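You operate a simulated robot arm through the tools that you are given. There is no shell and no other tool. Be economical: measure what you need, move in short steps, check, and stop when the job is done.

Carry out the task below with a simulated robot arm. There is one attempt and no reset: what you move stays moved.

TASK
Swap the clamped moulding for the one with brown ends.
Fine: the old one goes on the green mat; stop up to the new one, black knob at TIGHT.
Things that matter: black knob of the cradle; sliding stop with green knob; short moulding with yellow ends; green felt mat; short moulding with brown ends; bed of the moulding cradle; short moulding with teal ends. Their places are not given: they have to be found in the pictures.

It is judged by the outcome, as a careful person would: the job done as asked, and still so three seconds after it is handed in. It fails if anything else is knocked over, pushed out of place, dropped, spilled or broken.

THE ROBOT
A 6-joint arm with a two-finger parallel gripper, fixed in place. Base frame: the origin is at the foot of the arm, x ahead of it, y to its left, z up; the work surface is at about z = 0. Lengths are in mm, angles in degrees, forces in N, time in s.
With the tool pointing down near the work surface it reaches from about 180 to 460 mm from the base axis. Its first joint turns from -70.0 to 70.0 degrees. Payload 1.9 kg.
Tool frame: the origin (TCP) lies between the finger pads and is the grasp point; the fingertips stand 23 mm ahead of it; z points along the fingers, y is the line along which they close. The gripper opens to 94 mm. The fingers are 38 mm wide and 10 mm thick; the gripper's body (54 by 96 mm) begins 39 mm behind the TCP.
Orientation is told as [roll, pitch, yaw] about the base's x, y, z axes, in that order, counted from this pose: with the fingers straight down and closing along the base's y, the tool's x points along the base's -x, its y along +y and its z along -z.

THE INTERFACE
- The arm moves only by the tool send_rows. Its arguments are lists of equal length, an entry for each row: "offset": the shift along the base's x, y, z in units of 150 mm (1.0 is 150 mm), a list of three; "dr": the turn, a rotation vector about the base's x, y, z in units of 45 degrees (1.0 is 45 degrees), a list of three; "gripper": the finger opening in cm, from 0 to 9.4. In form: {"offset": [[x, y, z], ...], "dr": [[wx, wy, wz], ...], "gripper": [gripper, ...]}. A call has 1 to 8 rows; each row is the pose to reach, as a shift and turn from the pose commanded when the call began. A call with a number of a shift or a turn outside -1 to 1 is refused whole. A row lasts 0.2 s, in which the tool goes at most 50 mm and 8.6 degrees; a call with a longer step from one row to the next is refused whole, and so is a gripper value outside its range. A pose out of reach is approached as far as the arm can. The call stops where the force on the tool passes 70 N (or 10 N more than at its start, if that is more) or the arm is blocked; 0.2 s more then pass. The fingers move at their own pace (about 108 mm/s each) and stop on an object; they squeeze with about 42 N. The grip force told is the motor's: it shows also when the fingers shut on nothing. Time passes only in rows, and 0.2 s behind the last, so rows that repeat a pose let the fingers close. It gives the time, the measured TCP pose, the force on the tool (base axes), the opening and the grip force at its end, in the units of the frame above (readings bear some noise).
- Cameras (640 x 400 px; columns grow to the right, rows downward): "scene" is fixed at [67, 313.5, 445]; the picture's right is [-0.75, -0.66, 0.00], its down [-0.29, 0.32, -0.90] and it looks along [0.60, -0.67, -0.43] (base axes); focal length 258 px, centre (320, 200). "wrist" rides on the gripper at [-39, 0, -44] in the tool frame; the picture's right is [0.00, -1.00, 0.00], its down [0.97, 0.00, -0.24] and it looks along [0.24, 0.00, 0.97] (tool axes); focal length 218 px, centre (320, 200).
- get_image(camera): a new picture of that camera. No time passes.
- point_at(camera, pixels): for up to 12 pixels [column, row] of the newest picture of that camera ("zoom" is the newest enlarged one), the place [x, y, z] in the base frame of the surface seen there, good to about 2 mm, but the place of the scene camera against the robot may be out by one fixed shift of up to 12 mm in any direction. No time passes.
- inspect(camera, box): a new picture of the part [left, top, right, bottom] of that camera's present view, enlarged. No time passes.
- sign_off(): hands the job in; it is judged then, once.

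Work in short steps. Measure before you move; look again where a grasp or a placing could have gone wrong, and mend it. You have 80 turns and 54 pictures in all, those below and enlarged ones among them. Open the gripper and draw the arm clear of the work before you hand the job in, unless the task says otherwise; then end with one line.

The tools are called after "Call:" by a JSON object that holds its "method" and its "body". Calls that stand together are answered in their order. send_rows: Moves the arm, as the interface text tells. Its arguments: {"type":"object","properties":{"offset":{"type":"array"},"dr":{"type":"array"},"gripper":{"type":"array"}},"required":["offset","dr","gripper"]} The other tools are called the same way: get_image (camera) takes a picture; point_at (camera, pixels) gives the place of the surface under pixels of a picture; inspect (camera, box) takes an enlarged picture of a part of a camera's view; sign_off () hands the job in.

At the start:

```text
time_s: 0.0
eef_pos: [325.5, -18.7, 295.2]
orientation: [-0.1, -0.1, 0.0]
contact_force: [0.3, -0.7, -0.5]
opening: 93.8
grip_force: 0.1
```

scene: 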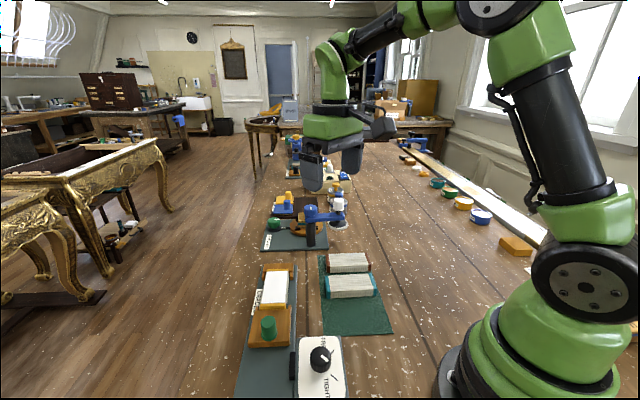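
wrist: 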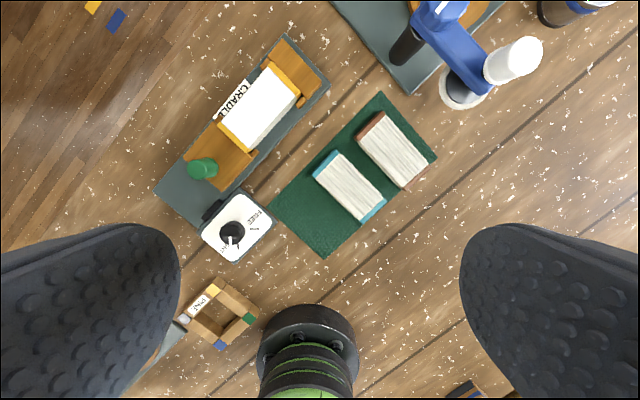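

The wrist view shows the cradle (240,120), mat with teal and brown mouldings, and knob (232,233). I enlarge these regions to read details.

Call:
{"method": "inspect", "body": {"camera": "wrist", "box": [140, 20, 340, 270]}}

Call:
{"method": "inspect", "body": {"camera": "scene", "box": [220, 230, 400, 400]}}

Call:
{"method": "point_at", "body": {"camera": "wrist", "pixels": [[202, 168], [232, 233], [225, 122], [243, 147], [270, 64], [298, 93], [367, 138], [396, 150], [350, 186], [320, 220], [382, 95], [285, 95]]}}

```text
1.60 times, centred on (240, 145) of wrist
```

zoom: 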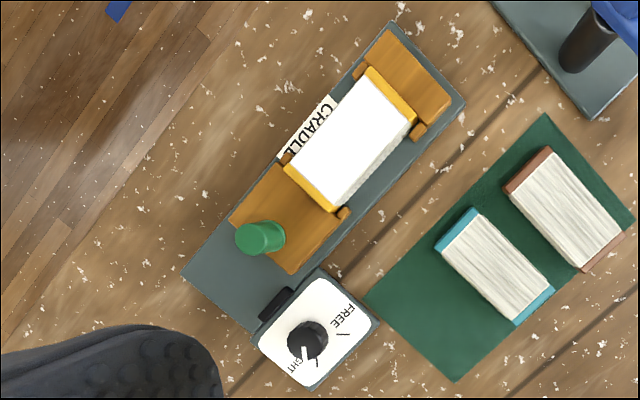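

```text
2.35 times, centred on (310, 315) of scene
```

zoom: 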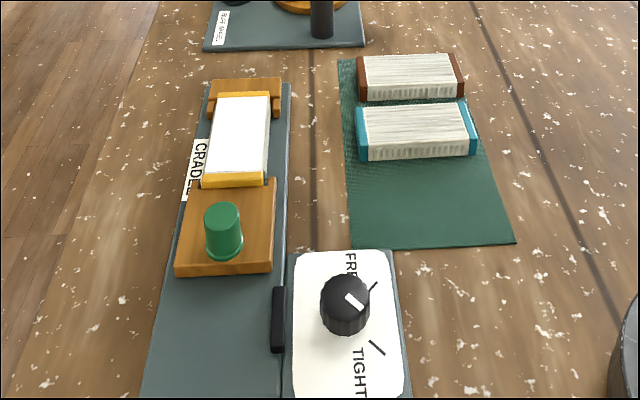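

```text
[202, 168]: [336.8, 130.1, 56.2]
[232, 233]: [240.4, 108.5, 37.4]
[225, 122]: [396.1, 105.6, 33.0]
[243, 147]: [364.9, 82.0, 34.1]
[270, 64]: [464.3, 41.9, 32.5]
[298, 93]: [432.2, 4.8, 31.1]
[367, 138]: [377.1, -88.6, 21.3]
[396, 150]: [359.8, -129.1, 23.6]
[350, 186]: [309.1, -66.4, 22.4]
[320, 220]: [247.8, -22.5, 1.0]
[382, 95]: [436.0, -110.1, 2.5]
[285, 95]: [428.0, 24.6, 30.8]
```

The knob's pointer is ambiguous; I enlarge it in both views, and the cradle for the stop geometry.

Call:
{"method": "inspect", "body": {"camera": "wrist", "box": [195, 185, 275, 265]}}

Call:
{"method": "inspect", "body": {"camera": "scene", "box": [290, 330, 350, 400]}}

Call:
{"method": "inspect", "body": {"camera": "scene", "box": [240, 250, 310, 350]}}

```text
5.00 times, centred on (235, 225) of wrist
```

zoom: 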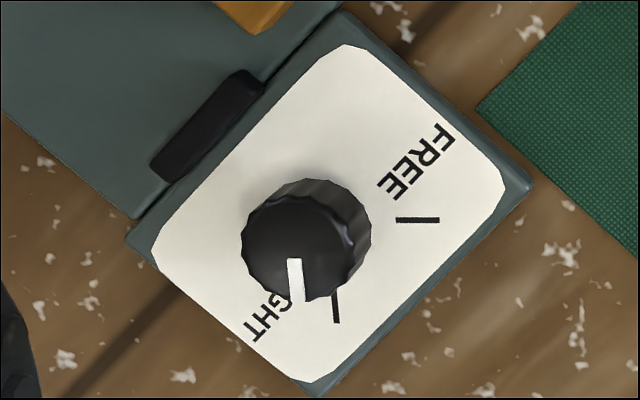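

```text
5.71 times, centred on (320, 365) of scene
```

zoom: 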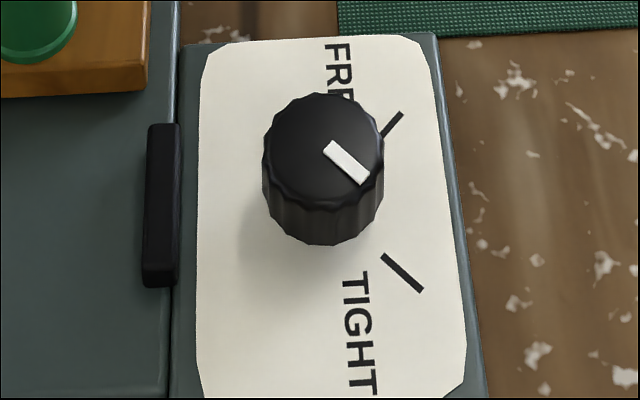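

```text
4.00 times, centred on (275, 300) of scene
```

zoom: 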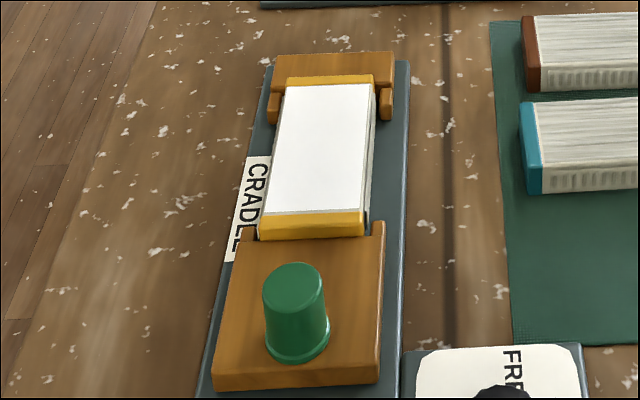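

Knob pointer is parallel to the TIGHT tick; FREE is 90° counter-clockwise seen from above (-x to -y). I zoom in on cradle and mouldings to measure them.

Call:
{"method": "inspect", "body": {"camera": "wrist", "box": [150, 30, 342, 150]}}

```text
3.33 times, centred on (246, 90) of wrist
```

zoom: 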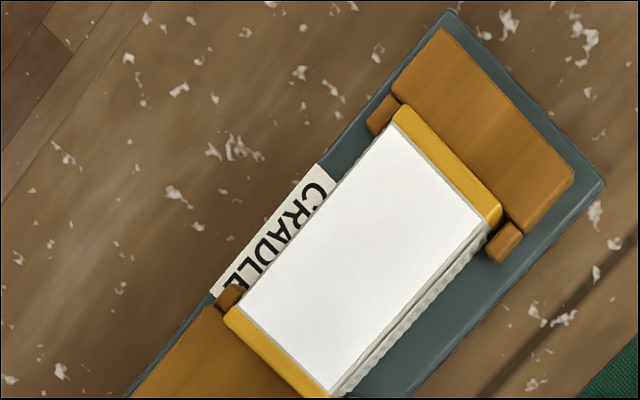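

Measuring moulding top corners, end block, horns and bed height on this zoom.

Call:
{"method": "point_at", "body": {"camera": "zoom", "pixels": [[402, 110], [498, 214], [228, 316], [328, 392], [442, 32], [397, 86], [570, 180], [524, 230], [384, 112], [505, 241], [450, 320], [600, 186]]}}

Call:
{"method": "inspect", "body": {"camera": "wrist", "box": [265, 80, 445, 260]}}

```text
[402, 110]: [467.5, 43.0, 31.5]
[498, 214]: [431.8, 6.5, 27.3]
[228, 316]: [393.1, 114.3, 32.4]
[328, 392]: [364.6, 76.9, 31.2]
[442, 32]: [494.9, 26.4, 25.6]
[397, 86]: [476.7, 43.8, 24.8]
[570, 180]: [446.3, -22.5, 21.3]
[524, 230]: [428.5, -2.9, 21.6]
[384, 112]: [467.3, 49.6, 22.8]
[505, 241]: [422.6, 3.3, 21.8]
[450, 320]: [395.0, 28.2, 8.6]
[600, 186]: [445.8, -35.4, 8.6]
```

```text
2.22 times, centred on (355, 170) of wrist
```

zoom: 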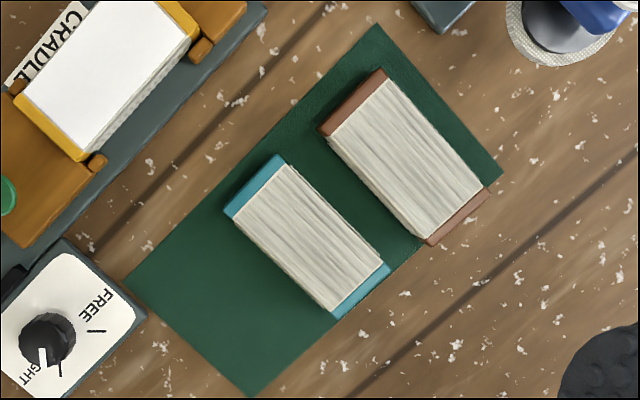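

Measuring brown and teal moulding corners and the mat on this zoom.

Call:
{"method": "point_at", "body": {"camera": "zoom", "pixels": [[383, 73], [486, 190], [324, 128], [428, 240], [279, 158], [385, 266], [229, 212], [336, 312], [377, 28], [132, 278], [250, 392], [498, 175]]}}

Call:
{"method": "point_at", "body": {"camera": "wrist", "pixels": [[195, 163], [210, 163], [202, 175], [225, 200], [188, 158], [238, 178], [233, 228], [228, 236], [236, 236], [250, 245], [216, 178], [240, 140]]}}

```text
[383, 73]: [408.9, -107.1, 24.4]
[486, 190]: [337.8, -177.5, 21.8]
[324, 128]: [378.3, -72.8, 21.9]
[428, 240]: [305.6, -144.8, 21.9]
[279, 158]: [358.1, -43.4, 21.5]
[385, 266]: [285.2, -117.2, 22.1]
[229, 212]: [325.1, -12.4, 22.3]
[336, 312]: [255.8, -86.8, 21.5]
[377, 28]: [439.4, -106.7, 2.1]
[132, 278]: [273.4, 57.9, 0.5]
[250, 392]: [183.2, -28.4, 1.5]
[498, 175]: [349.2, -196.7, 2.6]
```

```text
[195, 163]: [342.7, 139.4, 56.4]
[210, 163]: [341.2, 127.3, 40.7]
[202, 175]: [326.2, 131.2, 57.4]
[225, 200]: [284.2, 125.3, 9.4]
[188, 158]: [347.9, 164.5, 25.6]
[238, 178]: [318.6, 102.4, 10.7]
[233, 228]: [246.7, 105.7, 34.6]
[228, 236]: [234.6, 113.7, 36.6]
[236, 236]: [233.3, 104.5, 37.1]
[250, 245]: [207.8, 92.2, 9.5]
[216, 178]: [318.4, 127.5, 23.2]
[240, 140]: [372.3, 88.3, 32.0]
```

Frame directions are ±45°. Before the knob I check heights of the neighbours: catch at (212,209) and wooden frame at (220,310).

Call:
{"method": "point_at", "body": {"camera": "wrist", "pixels": [[212, 209], [206, 216], [219, 201], [213, 285], [240, 300], [215, 325], [188, 318], [166, 188], [200, 228], [232, 252]]}}

```text
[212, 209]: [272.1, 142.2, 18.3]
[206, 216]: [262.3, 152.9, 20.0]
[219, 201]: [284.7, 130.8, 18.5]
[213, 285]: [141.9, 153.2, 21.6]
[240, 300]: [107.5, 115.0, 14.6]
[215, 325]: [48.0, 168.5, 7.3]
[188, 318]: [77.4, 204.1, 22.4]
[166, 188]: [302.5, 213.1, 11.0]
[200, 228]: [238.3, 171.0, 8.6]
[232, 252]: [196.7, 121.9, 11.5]
```

Catch is 46 mm from the knob with top at z≈20, so I'll grip the knob with TCP z≈44 at yaw -45 and turn +90. First move above the knob.

Call:
{"method": "send_rows", "body": {"offset": [[-0.071, 0.106, -0.1125], [-0.142, 0.212, -0.225], [-0.213, 0.318, -0.3375], [-0.284, 0.424, -0.45], [-0.354, 0.53, -0.5625], [-0.425, 0.636, -0.675], [-0.496, 0.742, -0.7875], [-0.567, 0.848, -0.9]], "dr": [[0, 0, -0.125], [0, 0, -0.25], [0, 0, -0.375], [0, 0, -0.5], [0, 0, -0.625], [0, 0, -0.75], [0, 0, -0.875], [0, 0, -1]], "gripper": [8, 7, 6, 6, 6, 6, 6, 6]}}

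Call:
{"method": "get_image", "body": {"camera": "wrist"}}

```text
time_s: 1.8
eef_pos: [239.7, 107.9, 159.3]
orientation: [0.1, -0.1, -45.0]
contact_force: [-0.1, -0.7, 0.4]
opening: 60.1
grip_force: 0.1
```

```text
44 pictures are left
```

wrist: 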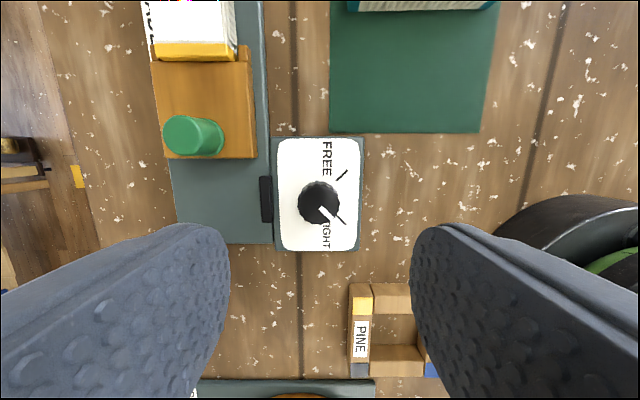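

Image is aligned with the cradle. I measure knob top (318,202), green knob, bed edges, stop plate edges.

Call:
{"method": "point_at", "body": {"camera": "wrist", "pixels": [[318, 202], [302, 202], [334, 198], [318, 186], [267, 30], [271, 170], [272, 235], [185, 135], [177, 135], [153, 62], [250, 62], [255, 155]]}}

Call:
{"method": "inspect", "body": {"camera": "wrist", "box": [270, 130, 370, 260]}}

```text
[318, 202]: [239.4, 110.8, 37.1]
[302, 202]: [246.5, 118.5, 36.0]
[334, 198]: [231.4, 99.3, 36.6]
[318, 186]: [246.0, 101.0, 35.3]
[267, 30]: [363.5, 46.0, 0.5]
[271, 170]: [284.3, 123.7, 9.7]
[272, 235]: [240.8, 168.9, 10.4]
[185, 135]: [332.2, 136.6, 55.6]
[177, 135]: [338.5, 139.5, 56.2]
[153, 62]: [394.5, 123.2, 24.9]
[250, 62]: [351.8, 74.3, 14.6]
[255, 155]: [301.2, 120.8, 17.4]
```

```text
3.08 times, centred on (320, 195) of wrist
```

zoom: 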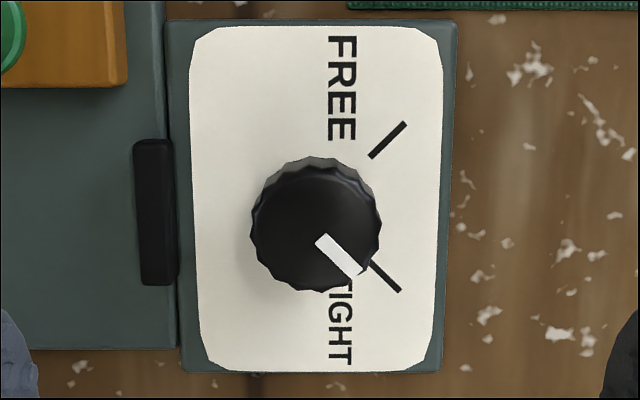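

Knob centre ≈ (240,109). Descend to z≈44 and close.

Call:
{"method": "send_rows", "body": {"offset": [[0, 0, -0.25], [0, 0, -0.5], [0, 0, -0.68], [0, 0, -0.773], [0, 0, -0.773], [0, 0, -0.773], [0, 0, -0.773]], "dr": [[0, 0, 0], [0, 0, 0], [0, 0, 0], [0, 0, 0], [0, 0, 0], [0, 0, 0], [0, 0, 0]], "gripper": [5.6, 5.6, 5.6, 5.6, 2, 2, 2]}}

```text
time_s: 3.4
eef_pos: [242.3, 106.8, 43.4]
orientation: [0.4, -0.2, -44.8]
contact_force: [22.3, 31.0, -32.2]
opening: 32.6
grip_force: 45.0
```

Gripped (32.6 mm) with a side force toward +x+y; I ease the tool 1.5 mm that way and re-read.

Call:
{"method": "send_rows", "body": {"offset": [[0.007, 0.007, 0], [0.007, 0.007, 0]], "dr": [[0, 0, 0], [0, 0, 0]], "gripper": [2, 2]}}

```text
time_s: 4.0
eef_pos: [242.3, 107.5, 42.9]
orientation: [0.1, -0.1, -44.9]
contact_force: [20.6, 0.1, -11.7]
opening: 32.8
grip_force: 45.0
```

Better. Now turn +45° in steps.

Call:
{"method": "send_rows", "body": {"offset": [[0, 0, 0], [0, 0, 0], [0, 0, 0], [0, 0, 0], [0, 0, 0], [0, 0, 0]], "dr": [[0, 0, 0.167], [0, 0, 0.333], [0, 0, 0.5], [0, 0, 0.667], [0, 0, 0.833], [0, 0, 1]], "gripper": [2, 2, 2, 2, 2, 2]}}

Call:
{"method": "inspect", "body": {"camera": "scene", "box": [290, 330, 350, 400]}}

```text
time_s: 5.1
eef_pos: [244.1, 112.3, 44.3]
orientation: [0.4, -0.6, -13.1]
contact_force: [0.3, 8.7, -0.1]
opening: 33.0
grip_force: 45.1
stopped in row 5: the force on the tool passed its limit (the readings are from after the stop); the commanded pose is now the measured one
```

```text
5.71 times, centred on (320, 365) of scene
```

zoom: 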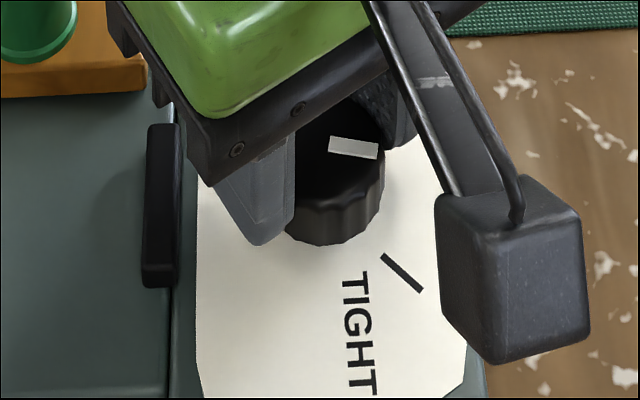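

Knob follows (~32°) but the tool drifted off the knob axis. I reopen slightly, recentre at (240.5,110.5) and regrip.

Call:
{"method": "send_rows", "body": {"offset": [[0, 0, 0], [-0.024, -0.012, 0], [-0.024, -0.012, 0], [-0.024, -0.012, 0], [-0.024, -0.012, 0]], "dr": [[0, 0, 0], [0, 0, 0], [0, 0, 0], [0, 0, 0], [0, 0, 0]], "gripper": [4.6, 4.6, 2, 2, 2]}}

```text
time_s: 6.3
eef_pos: [240.8, 109.7, 43.1]
orientation: [0.5, -0.9, -12.9]
contact_force: [3.1, 38.4, -5.3]
opening: 37.1
grip_force: 19.0
```

Knob pushes the tool +y, so I shift +2 mm in y and let the grip settle.

Call:
{"method": "send_rows", "body": {"offset": [[0, 0.0133, 0], [0, 0.0133, 0], [0, 0.0133, 0]], "dr": [[0, 0, 0], [0, 0, 0], [0, 0, 0]], "gripper": [2, 2, 2]}}

```text
time_s: 7.1
eef_pos: [241.2, 112.5, 44.7]
orientation: [0.5, -0.9, -13.0]
contact_force: [9.3, 31.1, -1.8]
opening: 34.1
grip_force: 15.4
```

Still a +y force at odd grip; look.

Call:
{"method": "get_image", "body": {"camera": "wrist"}}

Call:
{"method": "inspect", "body": {"camera": "scene", "box": [290, 330, 350, 400]}}

```text
41 pictures are left
```

wrist: 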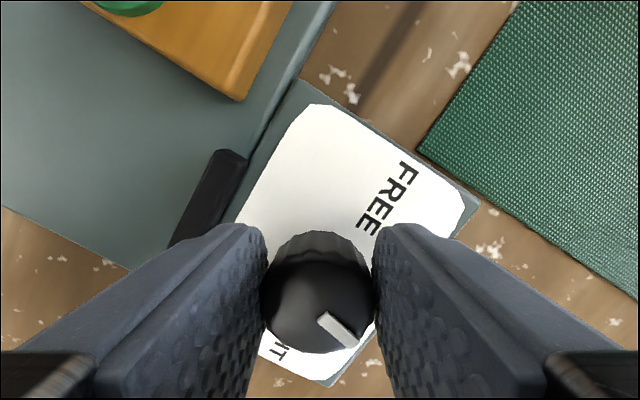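

```text
5.71 times, centred on (320, 365) of scene
```

zoom: 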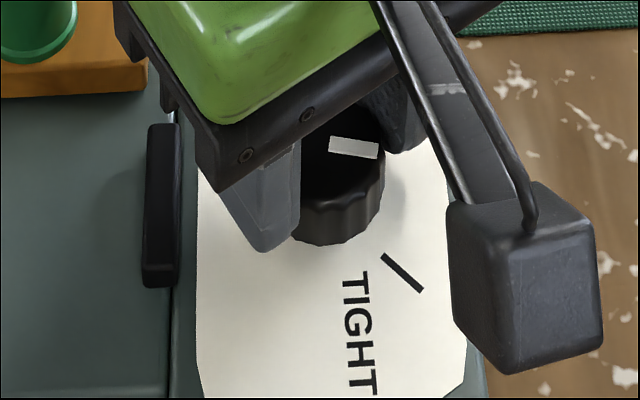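

Fingers look centred on the knob; let the grip settle and continue turning gently, with one probing step.

Call:
{"method": "send_rows", "body": {"offset": [[0, 0.005, 0], [0, 0.005, 0], [0, 0.005, 0], [0, 0.005, 0]], "dr": [[0, 0, 0], [0, 0, 0], [0, 0, 0], [0, 0, 0]], "gripper": [2, 2, 2, 2]}}

```text
time_s: 8.1
eef_pos: [240.7, 110.3, 43.4]
orientation: [0.5, -0.9, -13.0]
contact_force: [9.2, 24.9, 26.1]
opening: 32.6
grip_force: 44.8
```

The settled tool sits at y≈110.3, below the commanded 113; return the command to y≈110.5.

Call:
{"method": "send_rows", "body": {"offset": [[0, -0.018, 0], [0, -0.018, 0], [0, -0.018, 0]], "dr": [[0, 0, 0], [0, 0, 0], [0, 0, 0]], "gripper": [2, 2, 2]}}

```text
time_s: 8.6
eef_pos: [241.7, 111.1, 44.2]
orientation: [0.7, -1.0, -12.6]
contact_force: [-0.7, 8.9, 1.1]
opening: 32.9
grip_force: 45.3
stopped in row 2: the force on the tool passed its limit (the readings are from after the stop); the commanded pose is now the measured one
```

Force is now near zero at (241.7,111.1). Continue turning in smaller steps.

Call:
{"method": "send_rows", "body": {"offset": [[0, 0, 0], [0, 0, 0], [0, 0, 0], [0, 0, 0]], "dr": [[0, 0, 0.12], [0, 0, 0.24], [0, 0, 0.36], [0, 0, 0.48]], "gripper": [2, 2, 2, 2]}}

```text
time_s: 9.4
eef_pos: [241.0, 113.8, 44.6]
orientation: [0.7, -0.9, 3.2]
contact_force: [-2.5, 11.5, -0.6]
opening: 32.5
grip_force: 45.2
stopped in row 4: the force on the tool passed its limit (the readings are from after the stop); the commanded pose is now the measured one
```

Progress; now at yaw 3. Continue the same way.

Call:
{"method": "send_rows", "body": {"offset": [[0, 0, 0], [0, 0, 0], [0, 0, 0], [0, 0, 0]], "dr": [[0, 0, 0.12], [0, 0, 0.24], [0, 0, 0.36], [0, 0, 0.48]], "gripper": [2, 2, 2, 2]}}

```text
time_s: 10.2
eef_pos: [242.2, 114.6, 43.4]
orientation: [0.7, -1.1, 17.3]
contact_force: [-1.9, 9.6, -2.3]
opening: 32.6
grip_force: 44.8
stopped in row 3: the force on the tool passed its limit (the readings are from after the stop); the commanded pose is now the measured one
```

Tool is creeping in +y; check how knob and fingers look.

Call:
{"method": "get_image", "body": {"camera": "wrist"}}

Call:
{"method": "inspect", "body": {"camera": "scene", "box": [290, 330, 350, 400]}}

```text
39 pictures are left
```

wrist: 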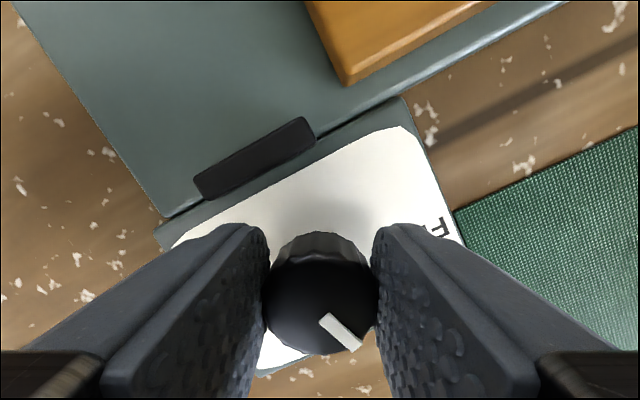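

```text
5.71 times, centred on (320, 365) of scene
```

zoom: 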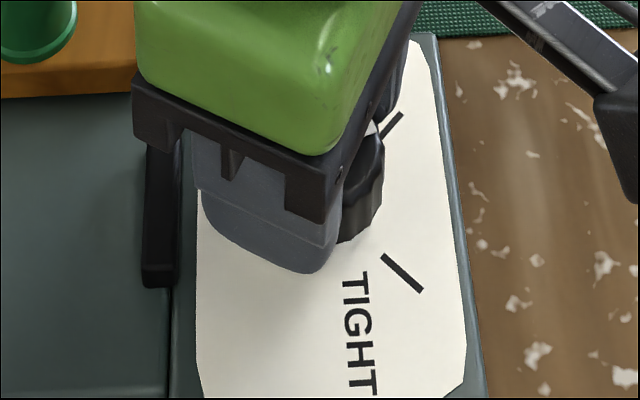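

About 62° done. I reopen, recentre on (240.5,110), and regrip before the last 28°.

Call:
{"method": "send_rows", "body": {"offset": [[0, 0, 0], [-0.011, -0.03, 0], [-0.011, -0.03, 0], [-0.011, -0.03, 0], [-0.011, -0.03, 0], [-0.011, -0.03, 0], [-0.011, -0.03, 0], [-0.011, -0.03, 0]], "dr": [[0, 0, 0], [0, 0, 0], [0, 0, 0], [0, 0, 0], [0, 0, 0], [0, 0, 0], [0, 0, 0], [0, 0, 0]], "gripper": [4.8, 4.8, 4.8, 2, 2, 2, 2, 2]}}

```text
time_s: 11.9
eef_pos: [240.1, 110.1, 43.7]
orientation: [0.8, -1.1, 17.3]
contact_force: [-13.1, 41.9, -2.7]
opening: 39.7
grip_force: 22.3
```

Force and opening show the knob axis is ~3.4 mm further along the closing line: ≈(239,113.4). Shift there while gripping.

Call:
{"method": "send_rows", "body": {"offset": [[-0.005, 0.011, 0], [-0.01, 0.022, 0], [-0.01, 0.022, 0], [-0.01, 0.022, 0], [-0.01, 0.022, 0]], "dr": [[0, 0, 0], [0, 0, 0], [0, 0, 0], [0, 0, 0], [0, 0, 0]], "gripper": [2, 2, 2, 2, 2]}}

```text
time_s: 13.2
eef_pos: [238.3, 113.9, 44.8]
orientation: [0.7, -1.2, 17.2]
contact_force: [-1.6, 30.6, -7.2]
opening: 32.9
grip_force: 14.7
```

Nearly centred; add 0.7 mm and turn the remaining ~28°.

Call:
{"method": "send_rows", "body": {"offset": [[-0.001, 0.004, 0], [-0.001, 0.004, 0], [-0.001, 0.004, 0], [-0.001, 0.004, 0], [-0.001, 0.004, 0], [-0.001, 0.004, 0], [-0.001, 0.004, 0]], "dr": [[0, 0, 0], [0, 0, 0], [0, 0, 0.12], [0, 0, 0.24], [0, 0, 0.36], [0, 0, 0.48], [0, 0, 0.62]], "gripper": [2, 2, 2, 2, 2, 2, 2]}}

Call:
{"method": "inspect", "body": {"camera": "scene", "box": [290, 330, 350, 400]}}

```text
time_s: 14.8
eef_pos: [237.8, 114.7, 43.1]
orientation: [0.8, -1.1, 45.3]
contact_force: [-13.5, 56.7, -14.4]
opening: 33.2
grip_force: 44.9
```

```text
5.71 times, centred on (320, 365) of scene
```

zoom: 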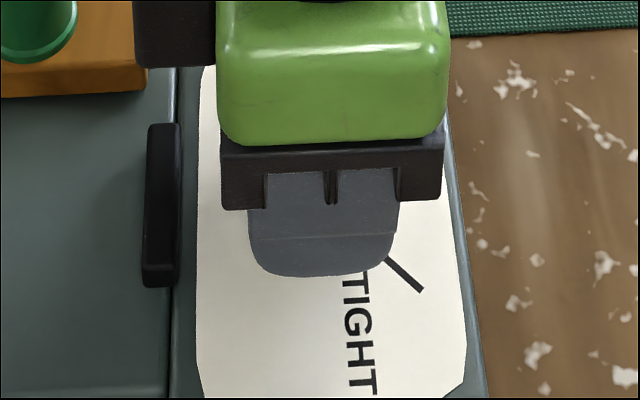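

Turned to yaw 45. Open and rise, then check the pointer.

Call:
{"method": "send_rows", "body": {"offset": [[0, 0, 0], [0, 0, 0], [0, 0, 0.2], [0, 0, 0.5], [0, 0, 0.8]], "dr": [[0, 0, 0], [0, 0, 0], [0, 0, 0], [0, 0, 0], [0, 0, 0]], "gripper": [5.2, 5.2, 5.2, 5.2, 5.2]}}

Call:
{"method": "get_image", "body": {"camera": "wrist"}}

Call:
{"method": "inspect", "body": {"camera": "scene", "box": [290, 330, 350, 400]}}

```text
time_s: 15.9
eef_pos: [240.1, 113.2, 163.5]
orientation: [0.7, -1.1, 45.1]
contact_force: [-0.4, 0.6, -0.4]
opening: 52.3
grip_force: 0.0
```

```text
36 pictures are left
```

wrist: 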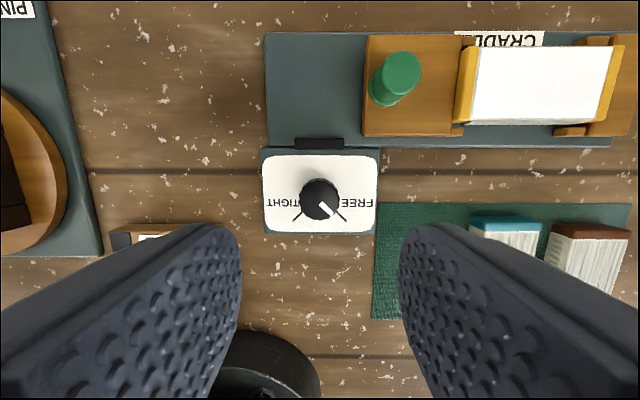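

```text
5.71 times, centred on (320, 365) of scene
```

zoom: 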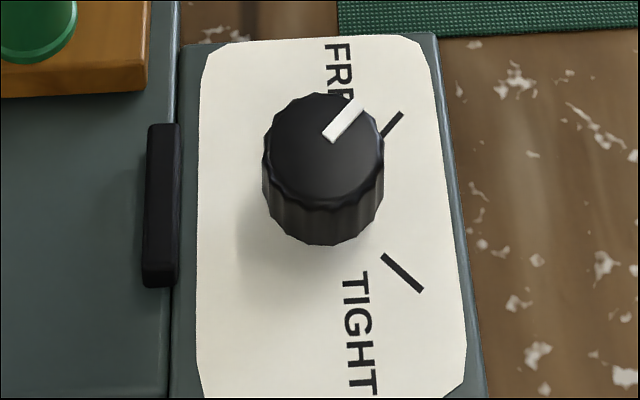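

Knob is at FREE. Now measure black knob, green knob and the yellow moulding from this viewpoint.

Call:
{"method": "point_at", "body": {"camera": "wrist", "pixels": [[318, 200], [305, 195], [332, 195], [402, 70], [390, 70], [414, 70], [402, 56], [366, 90], [463, 80], [480, 50], [470, 118], [605, 52]]}}

Call:
{"method": "inspect", "body": {"camera": "wrist", "box": [340, 20, 500, 150]}}

```text
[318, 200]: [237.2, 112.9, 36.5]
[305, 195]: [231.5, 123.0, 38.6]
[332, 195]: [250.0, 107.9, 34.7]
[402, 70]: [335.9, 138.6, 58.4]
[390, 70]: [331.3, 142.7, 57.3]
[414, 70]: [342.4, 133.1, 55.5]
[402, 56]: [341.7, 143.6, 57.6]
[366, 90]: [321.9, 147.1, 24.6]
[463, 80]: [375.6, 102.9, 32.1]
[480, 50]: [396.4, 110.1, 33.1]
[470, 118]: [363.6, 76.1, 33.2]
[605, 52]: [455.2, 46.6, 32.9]
```

```text
3.08 times, centred on (420, 85) of wrist
```

zoom: 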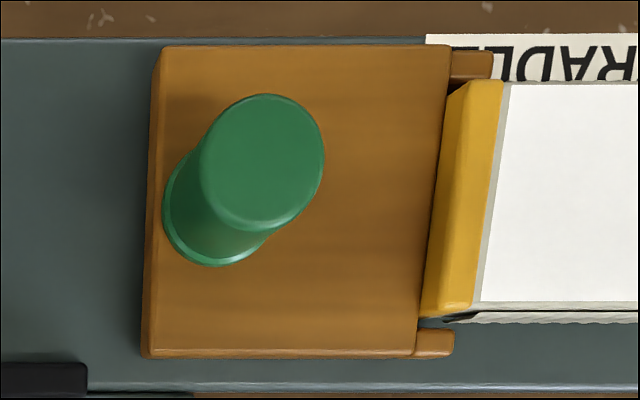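

Green knob top centre ≈ (335.5,138), top z 57. Move over it at yaw 45 (closing along the slide), descend to z≈52 and close.

Call:
{"method": "send_rows", "body": {"offset": [[0.22, 0.055, 0], [0.44, 0.11, 0], [0.642, 0.161, 0], [0.642, 0.161, -0.25], [0.642, 0.161, -0.5], [0.642, 0.161, -0.65], [0.642, 0.161, -0.743], [0.642, 0.161, -0.743]], "dr": [[0, 0, 0], [-0.008, 0.012, 0], [-0.016, 0.024, 0], [-0.016, 0.024, 0], [-0.016, 0.024, 0], [-0.016, 0.024, 0], [-0.016, 0.024, 0], [-0.016, 0.024, 0]], "gripper": [5.4, 5.4, 5.4, 5.4, 5.4, 5.4, 5.4, 5.4]}}

Call:
{"method": "get_image", "body": {"camera": "wrist"}}

```text
time_s: 17.8
eef_pos: [335.3, 138.9, 52.9]
orientation: [1.0, 0.2, 45.1]
contact_force: [-0.5, 0.5, -1.0]
opening: 53.8
grip_force: 0.0
```

```text
33 pictures are left
```

wrist: 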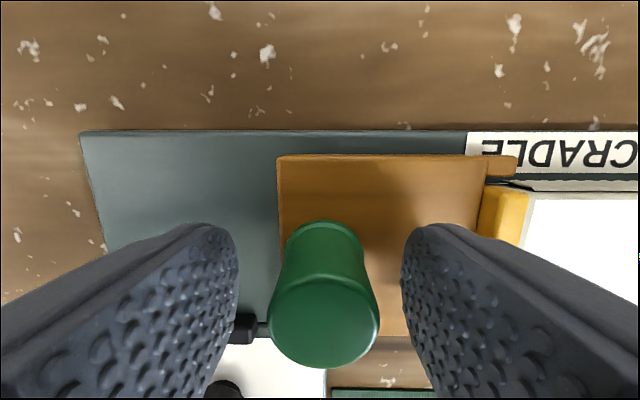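

Centred. Close and slide the stop back 28 mm along (-1,+1).

Call:
{"method": "send_rows", "body": {"offset": [[0, 0, 0], [0, 0, 0], [0, 0, 0], [-0.03, 0.03, 0], [-0.06, 0.06, 0], [-0.09, 0.09, 0], [-0.12, 0.12, 0], [-0.135, 0.135, 0]], "dr": [[0, 0, 0], [0, 0, 0], [0, 0, 0], [0, 0, 0], [0, 0, 0], [0, 0, 0], [0, 0, 0], [0, 0, 0]], "gripper": [2, 2, 2, 2, 2, 2, 2, 2]}}

Call:
{"method": "get_image", "body": {"camera": "wrist"}}

```text
time_s: 19.6
eef_pos: [314.3, 158.2, 53.1]
orientation: [0.9, 0.0, 45.2]
contact_force: [10.9, 9.7, -8.2]
opening: 25.4
grip_force: 44.7
```

```text
32 pictures are left
```

wrist: 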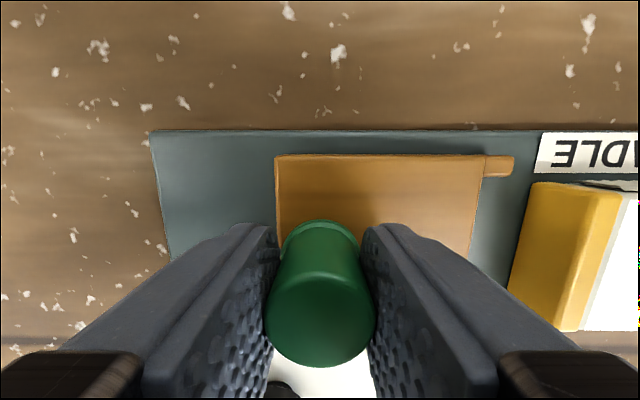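

Stop is back ~27 mm and yellow stayed. Open, rise and start turning to yaw -45.

Call:
{"method": "send_rows", "body": {"offset": [[0, 0, 0], [0, 0, 0], [0, 0, 0.3], [0, 0, 0.6], [0.1, -0.1, 0.7], [0.2, -0.2, 0.7], [0.3, -0.3, 0.7], [0.4, -0.4, 0.7]], "dr": [[0, 0, 0], [0, 0, 0], [0, 0, 0], [0, 0, -0.18], [0, 0, -0.36], [0, 0, -0.54], [0, 0, -0.72], [0, 0, -0.9]], "gripper": [5.4, 5.4, 5.4, 6, 7, 7, 7, 7]}}

Call:
{"method": "send_rows", "body": {"offset": [[0.06, -0.06, 0], [0.12, -0.12, 0], [0.18, -0.18, 0], [0.23, -0.23, 0], [0.248, -0.235, 0], [0.248, -0.235, 0], [0.248, -0.235, 0]], "dr": [[0, 0, -0.18], [0, 0, -0.36], [0, 0, -0.54], [0, 0, -0.72], [0, 0, -0.9], [-0.008, 0, -1.0], [-0.008, 0, -1.0]], "gripper": [7, 7, 7, 7, 7, 7, 7]}}

Call:
{"method": "get_image", "body": {"camera": "wrist"}}

```text
time_s: 21.4
eef_pos: [375.3, 98.0, 154.9]
orientation: [1.0, 0.1, 4.3]
contact_force: [0.0, -0.6, -0.6]
opening: 69.7
grip_force: 0.1
```

```text
time_s: 22.9
eef_pos: [412.9, 63.9, 157.2]
orientation: [0.6, 0.0, -40.5]
contact_force: [-0.2, -0.4, -0.2]
opening: 70.0
grip_force: 0.0
```

```text
31 pictures are left
```

wrist: 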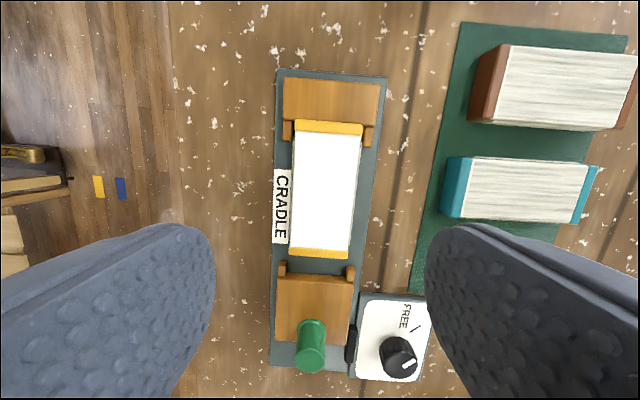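

Yellow moulding clearly seen, (296..362,120)–(290..350,255). Measure its corners and other features here.

Call:
{"method": "inspect", "body": {"camera": "wrist", "box": [250, 60, 400, 290]}}

Call:
{"method": "point_at", "body": {"camera": "wrist", "pixels": [[298, 125], [360, 129], [291, 248], [350, 254], [295, 185], [355, 190], [324, 190], [283, 90], [378, 95], [286, 130], [370, 136], [480, 85]]}}

```text
1.74 times, centred on (325, 175) of wrist
```

zoom: 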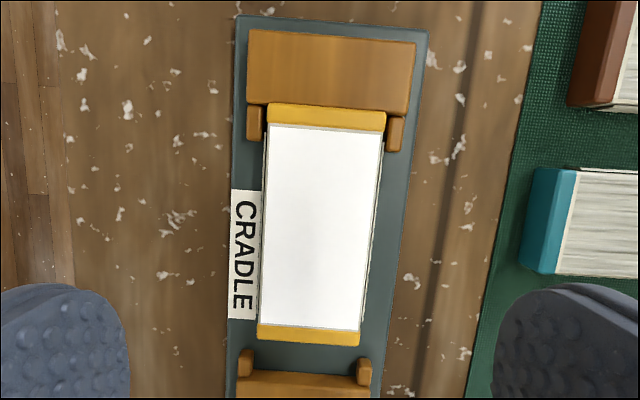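

```text
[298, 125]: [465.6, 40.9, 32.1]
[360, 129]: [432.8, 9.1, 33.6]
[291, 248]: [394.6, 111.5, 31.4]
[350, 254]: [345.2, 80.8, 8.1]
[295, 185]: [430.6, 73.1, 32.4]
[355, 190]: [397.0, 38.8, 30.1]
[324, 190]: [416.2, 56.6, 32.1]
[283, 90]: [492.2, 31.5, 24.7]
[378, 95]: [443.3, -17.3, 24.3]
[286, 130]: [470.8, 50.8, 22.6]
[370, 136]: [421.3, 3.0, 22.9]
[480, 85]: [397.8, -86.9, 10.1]
```

Yellow centre ≈ (414,60), width ≈48, bed z≈8.5. Finish turning to -45, descend to z≈35 and close.

Call:
{"method": "send_rows", "body": {"offset": [[0.012, -0.022, 0], [0.012, -0.022, -0.25], [0.012, -0.022, -0.5], [0.012, -0.022, -0.7], [0.012, -0.022, -0.813], [0.012, -0.022, -0.813], [0.012, -0.022, -0.813], [0.012, -0.022, -0.813]], "dr": [[-0.012, 0, -0.1], [-0.012, 0, -0.1], [-0.012, 0, -0.1], [-0.012, 0, -0.1], [-0.012, 0, -0.1], [-0.012, 0, -0.1], [-0.012, 0, -0.1], [-0.012, 0, -0.1]], "gripper": [7, 7, 7, 7, 7, 4, 4, 4]}}

```text
time_s: 24.8
eef_pos: [412.1, 58.4, 34.8]
orientation: [0.1, -0.3, -44.8]
contact_force: [-1.3, 1.3, 0.0]
opening: 49.2
grip_force: 42.3
```

Gripped at 49.2 mm with almost no side force. Lift straight up 75 mm and check.

Call:
{"method": "send_rows", "body": {"offset": [[0, 0, 0.05], [0, 0, 0.15], [0, 0, 0.3], [0, 0, 0.5], [0, 0, 0.6]], "dr": [[0, 0, 0], [0, 0, 0], [0, 0, 0], [0, 0, 0], [0, 0, 0]], "gripper": [4, 4, 4, 4, 4]}}

Call:
{"method": "get_image", "body": {"camera": "scene"}}

```text
time_s: 25.9
eef_pos: [414.6, 59.0, 127.0]
orientation: [0.3, -0.3, -44.9]
contact_force: [-0.4, -0.5, -0.1]
opening: 49.5
grip_force: 42.2
```

```text
29 pictures are left
```

scene: 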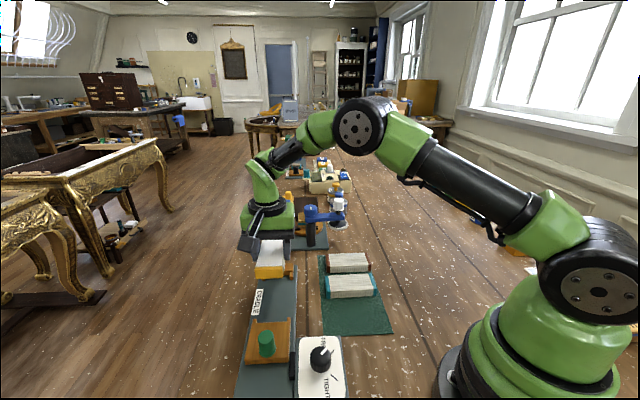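

Yellow lifted cleanly. Free mat strip spans s=151–239 mm along (1,-1)/√2; I carry it to (256,-12.7) turning +90° at z≈125.

Call:
{"method": "send_rows", "body": {"offset": [[-0.088, -0.04, 0], [-0.176, -0.081, 0], [-0.263, -0.121, 0], [-0.351, -0.161, 0], [-0.439, -0.202, 0], [-0.527, -0.242, 0]], "dr": [[0, 0, 0.166], [0, 0, 0.333], [0, 0, 0.5], [0, 0, 0.666], [0, 0, 0.833], [0, 0, 0.999]], "gripper": [4, 4, 4, 4, 4, 4]}}

Call:
{"method": "send_rows", "body": {"offset": [[-0.088, -0.04, 0], [-0.176, -0.081, 0], [-0.263, -0.121, 0], [-0.351, -0.161, 0], [-0.439, -0.202, 0], [-0.526, -0.242, 0], [-0.526, -0.242, -0.2]], "dr": [[0, 0, 0.166], [0, 0, 0.333], [0, 0, 0.5], [0, 0, 0.666], [0, 0, 0.833], [0, 0, 0.999], [0, 0, 0.999]], "gripper": [4, 4, 4, 4, 4, 4, 4]}}

Call:
{"method": "get_image", "body": {"camera": "wrist"}}

Call:
{"method": "inspect", "body": {"camera": "scene", "box": [290, 220, 430, 360]}}

```text
time_s: 27.4
eef_pos: [334.6, 24.5, 128.7]
orientation: [0.3, -0.4, 0.1]
contact_force: [0.4, -0.1, -1.0]
opening: 49.2
grip_force: 42.6
```

```text
time_s: 28.9
eef_pos: [255.0, -14.2, 96.6]
orientation: [0.2, -0.3, 45.2]
contact_force: [0.4, 0.1, -0.7]
opening: 49.3
grip_force: 42.1
```

```text
28 pictures are left
```

wrist: 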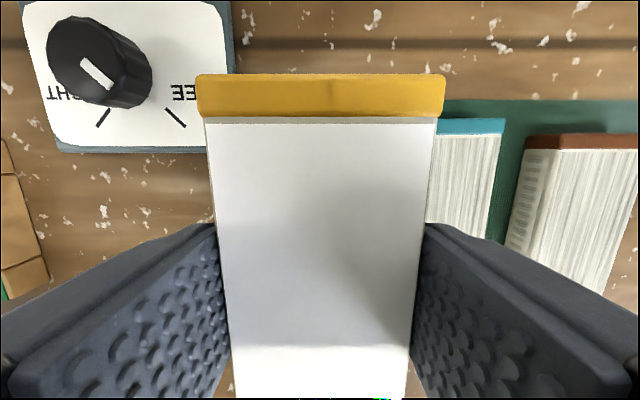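

```text
2.86 times, centred on (360, 290) of scene
```

zoom: 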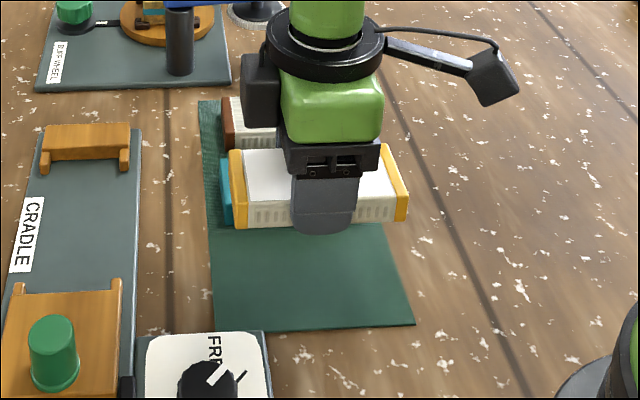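

Alignment good. Lower to TCP z≈28.5 where it should meet the mat, slowly.

Call:
{"method": "send_rows", "body": {"offset": [[0, 0, -0.2], [0, 0, -0.35], [0, 0, -0.41], [0, 0, -0.43], [0, 0, -0.443], [0, 0, -0.443]], "dr": [[0, 0, 0], [0, 0, 0], [0, 0, 0], [0, 0, 0], [0, 0, 0], [0, 0, 0]], "gripper": [4, 4, 4, 4, 4, 4]}}

```text
time_s: 30.4
eef_pos: [255.3, -11.3, 29.6]
orientation: [0.2, -0.3, 45.0]
contact_force: [0.1, 0.3, -0.7]
opening: 49.3
grip_force: 42.2
```

No contact yet; lower 1 mm at a time.

Call:
{"method": "send_rows", "body": {"offset": [[0, 0, -0.006], [0, 0, -0.006]], "dr": [[0, 0, 0], [0, 0, 0]], "gripper": [4, 4]}}

Call:
{"method": "inspect", "body": {"camera": "scene", "box": [310, 270, 400, 350]}}

```text
time_s: 30.9
eef_pos: [254.7, -12.2, 29.3]
orientation: [0.2, -0.2, 45.0]
contact_force: [0.2, 0.3, -0.9]
opening: 49.2
grip_force: 41.6
```

```text
5.00 times, centred on (355, 310) of scene
```

zoom: 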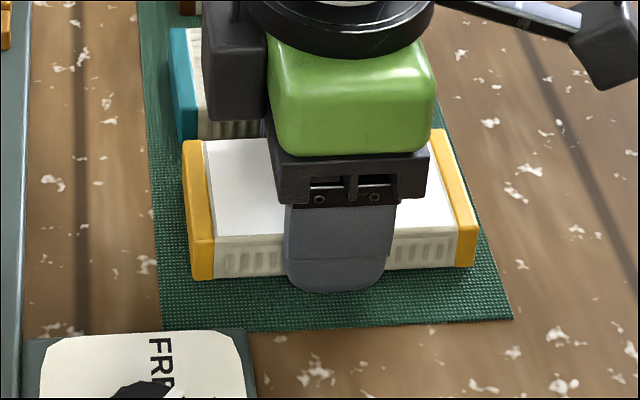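

Well inside the mat. Lower a further 1.5 mm watching force.

Call:
{"method": "send_rows", "body": {"offset": [[0, 0, -0.005], [0, 0, -0.01], [0, 0, -0.01]], "dr": [[0, 0, 0], [0, 0, 0], [0, 0, 0]], "gripper": [4, 4, 4]}}

```text
time_s: 31.8
eef_pos: [256.7, -11.9, 27.3]
orientation: [0.2, -0.3, 45.0]
contact_force: [-0.5, -0.2, -0.5]
opening: 49.3
grip_force: 42.2
```

Still free; another 1 mm steps.

Call:
{"method": "send_rows", "body": {"offset": [[0, 0, -0.005], [0, 0, -0.01], [0, 0, -0.01]], "dr": [[0, 0, 0], [0, 0, 0], [0, 0, 0]], "gripper": [4, 4, 4]}}

```text
time_s: 32.5
eef_pos: [255.6, -11.6, 25.1]
orientation: [0.2, -0.1, 44.9]
contact_force: [0.9, -0.5, -0.3]
opening: 48.8
grip_force: 41.8
```

Fingertips approach the mat; look whether the moulding is down.

Call:
{"method": "inspect", "body": {"camera": "scene", "box": [325, 290, 385, 330]}}

```text
10.00 times, centred on (355, 310) of scene
```

zoom: 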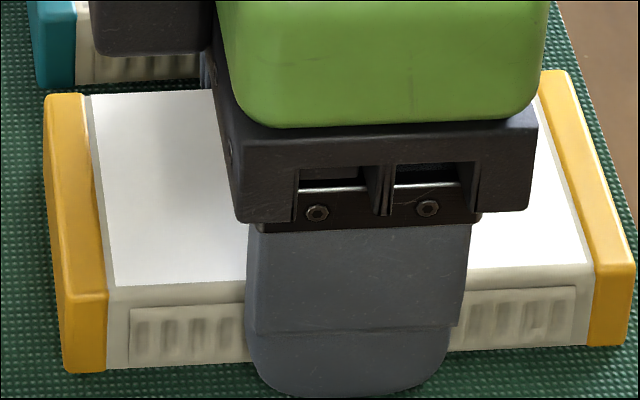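

Moulding is essentially on the mat. Open to 60 mm and rise.

Call:
{"method": "send_rows", "body": {"offset": [[0, 0, 0], [0, 0, 0], [0, 0, 0.15], [0, 0, 0.45], [0, 0, 0.75], [0, 0, 0.9]], "dr": [[0, 0, 0], [0, 0, 0], [0, 0, 0], [0, 0, 0], [0, 0, 0], [0, 0, 0]], "gripper": [6, 6, 6, 6, 6, 6]}}

Call:
{"method": "get_image", "body": {"camera": "wrist"}}

```text
time_s: 34.0
eef_pos: [255.2, -13.2, 158.0]
orientation: [0.2, -0.2, 45.1]
contact_force: [0.3, -1.2, 0.0]
opening: 60.1
grip_force: 0.1
```

```text
24 pictures are left
```

wrist: 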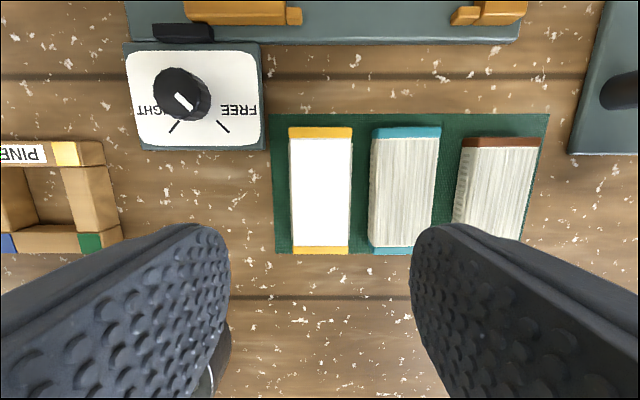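

Check yellow's ends against mat edges, and measure brown corners.

Call:
{"method": "point_at", "body": {"camera": "wrist", "pixels": [[320, 131], [321, 250], [320, 118], [360, 250], [283, 118], [280, 246], [291, 190], [350, 190], [465, 142], [537, 142], [456, 205], [520, 205]]}}

Call:
{"method": "inspect", "body": {"camera": "scene", "box": [310, 250, 400, 340]}}

```text
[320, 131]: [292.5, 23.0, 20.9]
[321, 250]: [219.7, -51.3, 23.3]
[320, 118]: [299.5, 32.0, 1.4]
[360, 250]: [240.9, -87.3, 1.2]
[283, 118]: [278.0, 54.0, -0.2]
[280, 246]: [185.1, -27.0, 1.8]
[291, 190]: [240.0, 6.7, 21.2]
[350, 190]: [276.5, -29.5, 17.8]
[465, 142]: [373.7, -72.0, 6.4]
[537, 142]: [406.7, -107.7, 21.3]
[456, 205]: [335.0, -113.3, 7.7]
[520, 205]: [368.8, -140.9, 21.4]
```

```text
4.44 times, centred on (355, 295) of scene
```

zoom: 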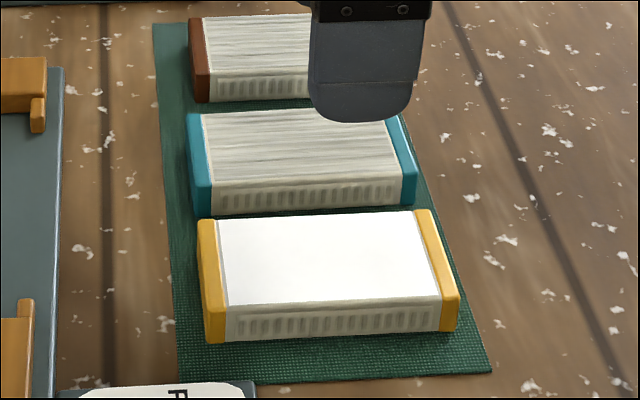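

Yellow lies fully on the mat. Brown centre ≈ (357.6,-125.6); move above it, opening 70.

Call:
{"method": "send_rows", "body": {"offset": [[0.135, -0.15, 0], [0.27, -0.3, 0], [0.406, -0.45, 0], [0.54, -0.6, 0], [0.677, -0.753, 0], [0.677, -0.753, -0.15]], "dr": [[0, 0, 0], [0, 0, 0], [0, 0, 0], [0, 0, 0], [0, 0, 0], [0, 0, 0]], "gripper": [7, 7, 7, 7, 7, 7]}}

Call:
{"method": "get_image", "body": {"camera": "wrist"}}

```text
time_s: 35.4
eef_pos: [357.9, -125.5, 137.7]
orientation: [0.2, -0.3, 44.9]
contact_force: [-0.4, 0.5, -0.2]
opening: 70.1
grip_force: 0.0
```

```text
22 pictures are left
```

wrist: 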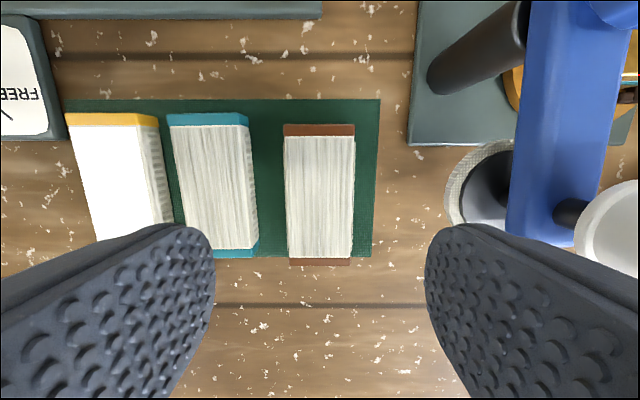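

Blue fixture on the right is close; check its position and height, and the brown's lateral centre.

Call:
{"method": "point_at", "body": {"camera": "wrist", "pixels": [[540, 230], [575, 220], [590, 215], [600, 260], [450, 200], [470, 60], [520, 220], [287, 190], [353, 190], [320, 130], [320, 262], [630, 200]]}}

```text
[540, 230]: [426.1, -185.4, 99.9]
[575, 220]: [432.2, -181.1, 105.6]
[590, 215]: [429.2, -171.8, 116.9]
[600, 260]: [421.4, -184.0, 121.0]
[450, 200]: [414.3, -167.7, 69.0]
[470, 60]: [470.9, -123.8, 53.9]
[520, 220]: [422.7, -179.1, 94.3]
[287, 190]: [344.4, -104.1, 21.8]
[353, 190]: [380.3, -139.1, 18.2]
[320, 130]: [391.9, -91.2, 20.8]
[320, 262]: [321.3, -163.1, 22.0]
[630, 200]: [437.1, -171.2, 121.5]
```

Blue is ≥20 mm beyond the gripper body; brown centred. Descend to z≈29 and close.

Call:
{"method": "send_rows", "body": {"offset": [[0, 0, -0.25], [0, 0, -0.5], [0, 0, -0.65], [0, 0, -0.72], [0, 0, -0.72], [0, 0, -0.72], [0, 0, -0.72]], "dr": [[0, 0, 0], [0, 0, 0], [0, 0, 0], [0, 0, 0], [0, 0, 0], [0, 0, 0], [0, 0, 0]], "gripper": [7, 7, 7, 7, 4, 4, 4]}}

```text
time_s: 37.0
eef_pos: [357.7, -125.3, 29.0]
orientation: [0.2, -0.2, 45.0]
contact_force: [0.1, 0.2, -1.2]
opening: 49.1
grip_force: 41.9
```

Gripped at 49.1 mm. Lift, then carry over to the cradle while turning back -90°.

Call:
{"method": "send_rows", "body": {"offset": [[0, 0, 0.05], [0, 0, 0.2], [0, 0, 0.4], [0, 0, 0.6], [0, 0, 0.64]], "dr": [[0, 0, 0], [0, 0, 0], [0, 0, 0], [0, 0, 0], [0, 0, 0]], "gripper": [4, 4, 4, 4, 4]}}

Call:
{"method": "send_rows", "body": {"offset": [[0.031, 0.104, 0], [0.061, 0.208, 0], [0.092, 0.312, 0], [0.122, 0.415, 0], [0.153, 0.519, 0], [0.1835, 0.623, 0]], "dr": [[0, 0, -0.166], [0, 0, -0.333], [0, 0, -0.5], [0, 0, -0.666], [0, 0, -0.833], [0, 0, -1]], "gripper": [4, 4, 4, 4, 4, 4]}}

Call:
{"method": "send_rows", "body": {"offset": [[0.031, 0.104, 0], [0.061, 0.208, 0], [0.092, 0.312, 0], [0.122, 0.415, 0], [0.153, 0.519, 0], [0.1835, 0.623, 0], [0.1835, 0.623, 0]], "dr": [[0, 0, -0.166], [0, 0, -0.333], [0, 0, -0.5], [0, 0, -0.666], [0, 0, -0.833], [0, 0, -1], [0, 0, -1]], "gripper": [4, 4, 4, 4, 4, 4, 4]}}

Call:
{"method": "get_image", "body": {"camera": "wrist"}}

Call:
{"method": "inspect", "body": {"camera": "scene", "box": [230, 210, 400, 360]}}

```text
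time_s: 38.1
eef_pos: [357.2, -125.3, 127.8]
orientation: [0.3, -0.3, 45.0]
contact_force: [0.0, -0.4, -0.5]
opening: 49.4
grip_force: 41.7
```

```text
time_s: 39.5
eef_pos: [384.6, -30.2, 126.4]
orientation: [0.2, -0.2, -0.1]
contact_force: [-0.5, 0.3, -0.6]
opening: 48.9
grip_force: 41.8
```

```text
time_s: 41.1
eef_pos: [411.8, 61.9, 124.8]
orientation: [0.2, -0.3, -45.1]
contact_force: [-0.1, 0.9, -0.8]
opening: 48.9
grip_force: 42.3
```

```text
21 pictures are left
```

wrist: 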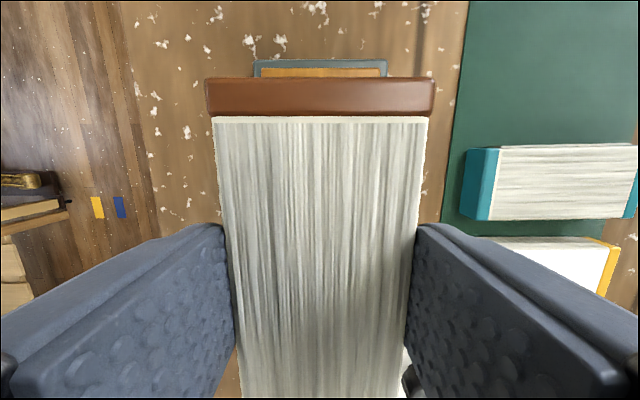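

```text
2.67 times, centred on (315, 285) of scene
```

zoom: 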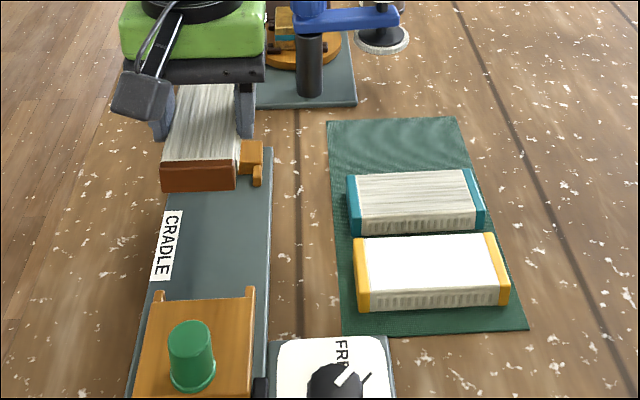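

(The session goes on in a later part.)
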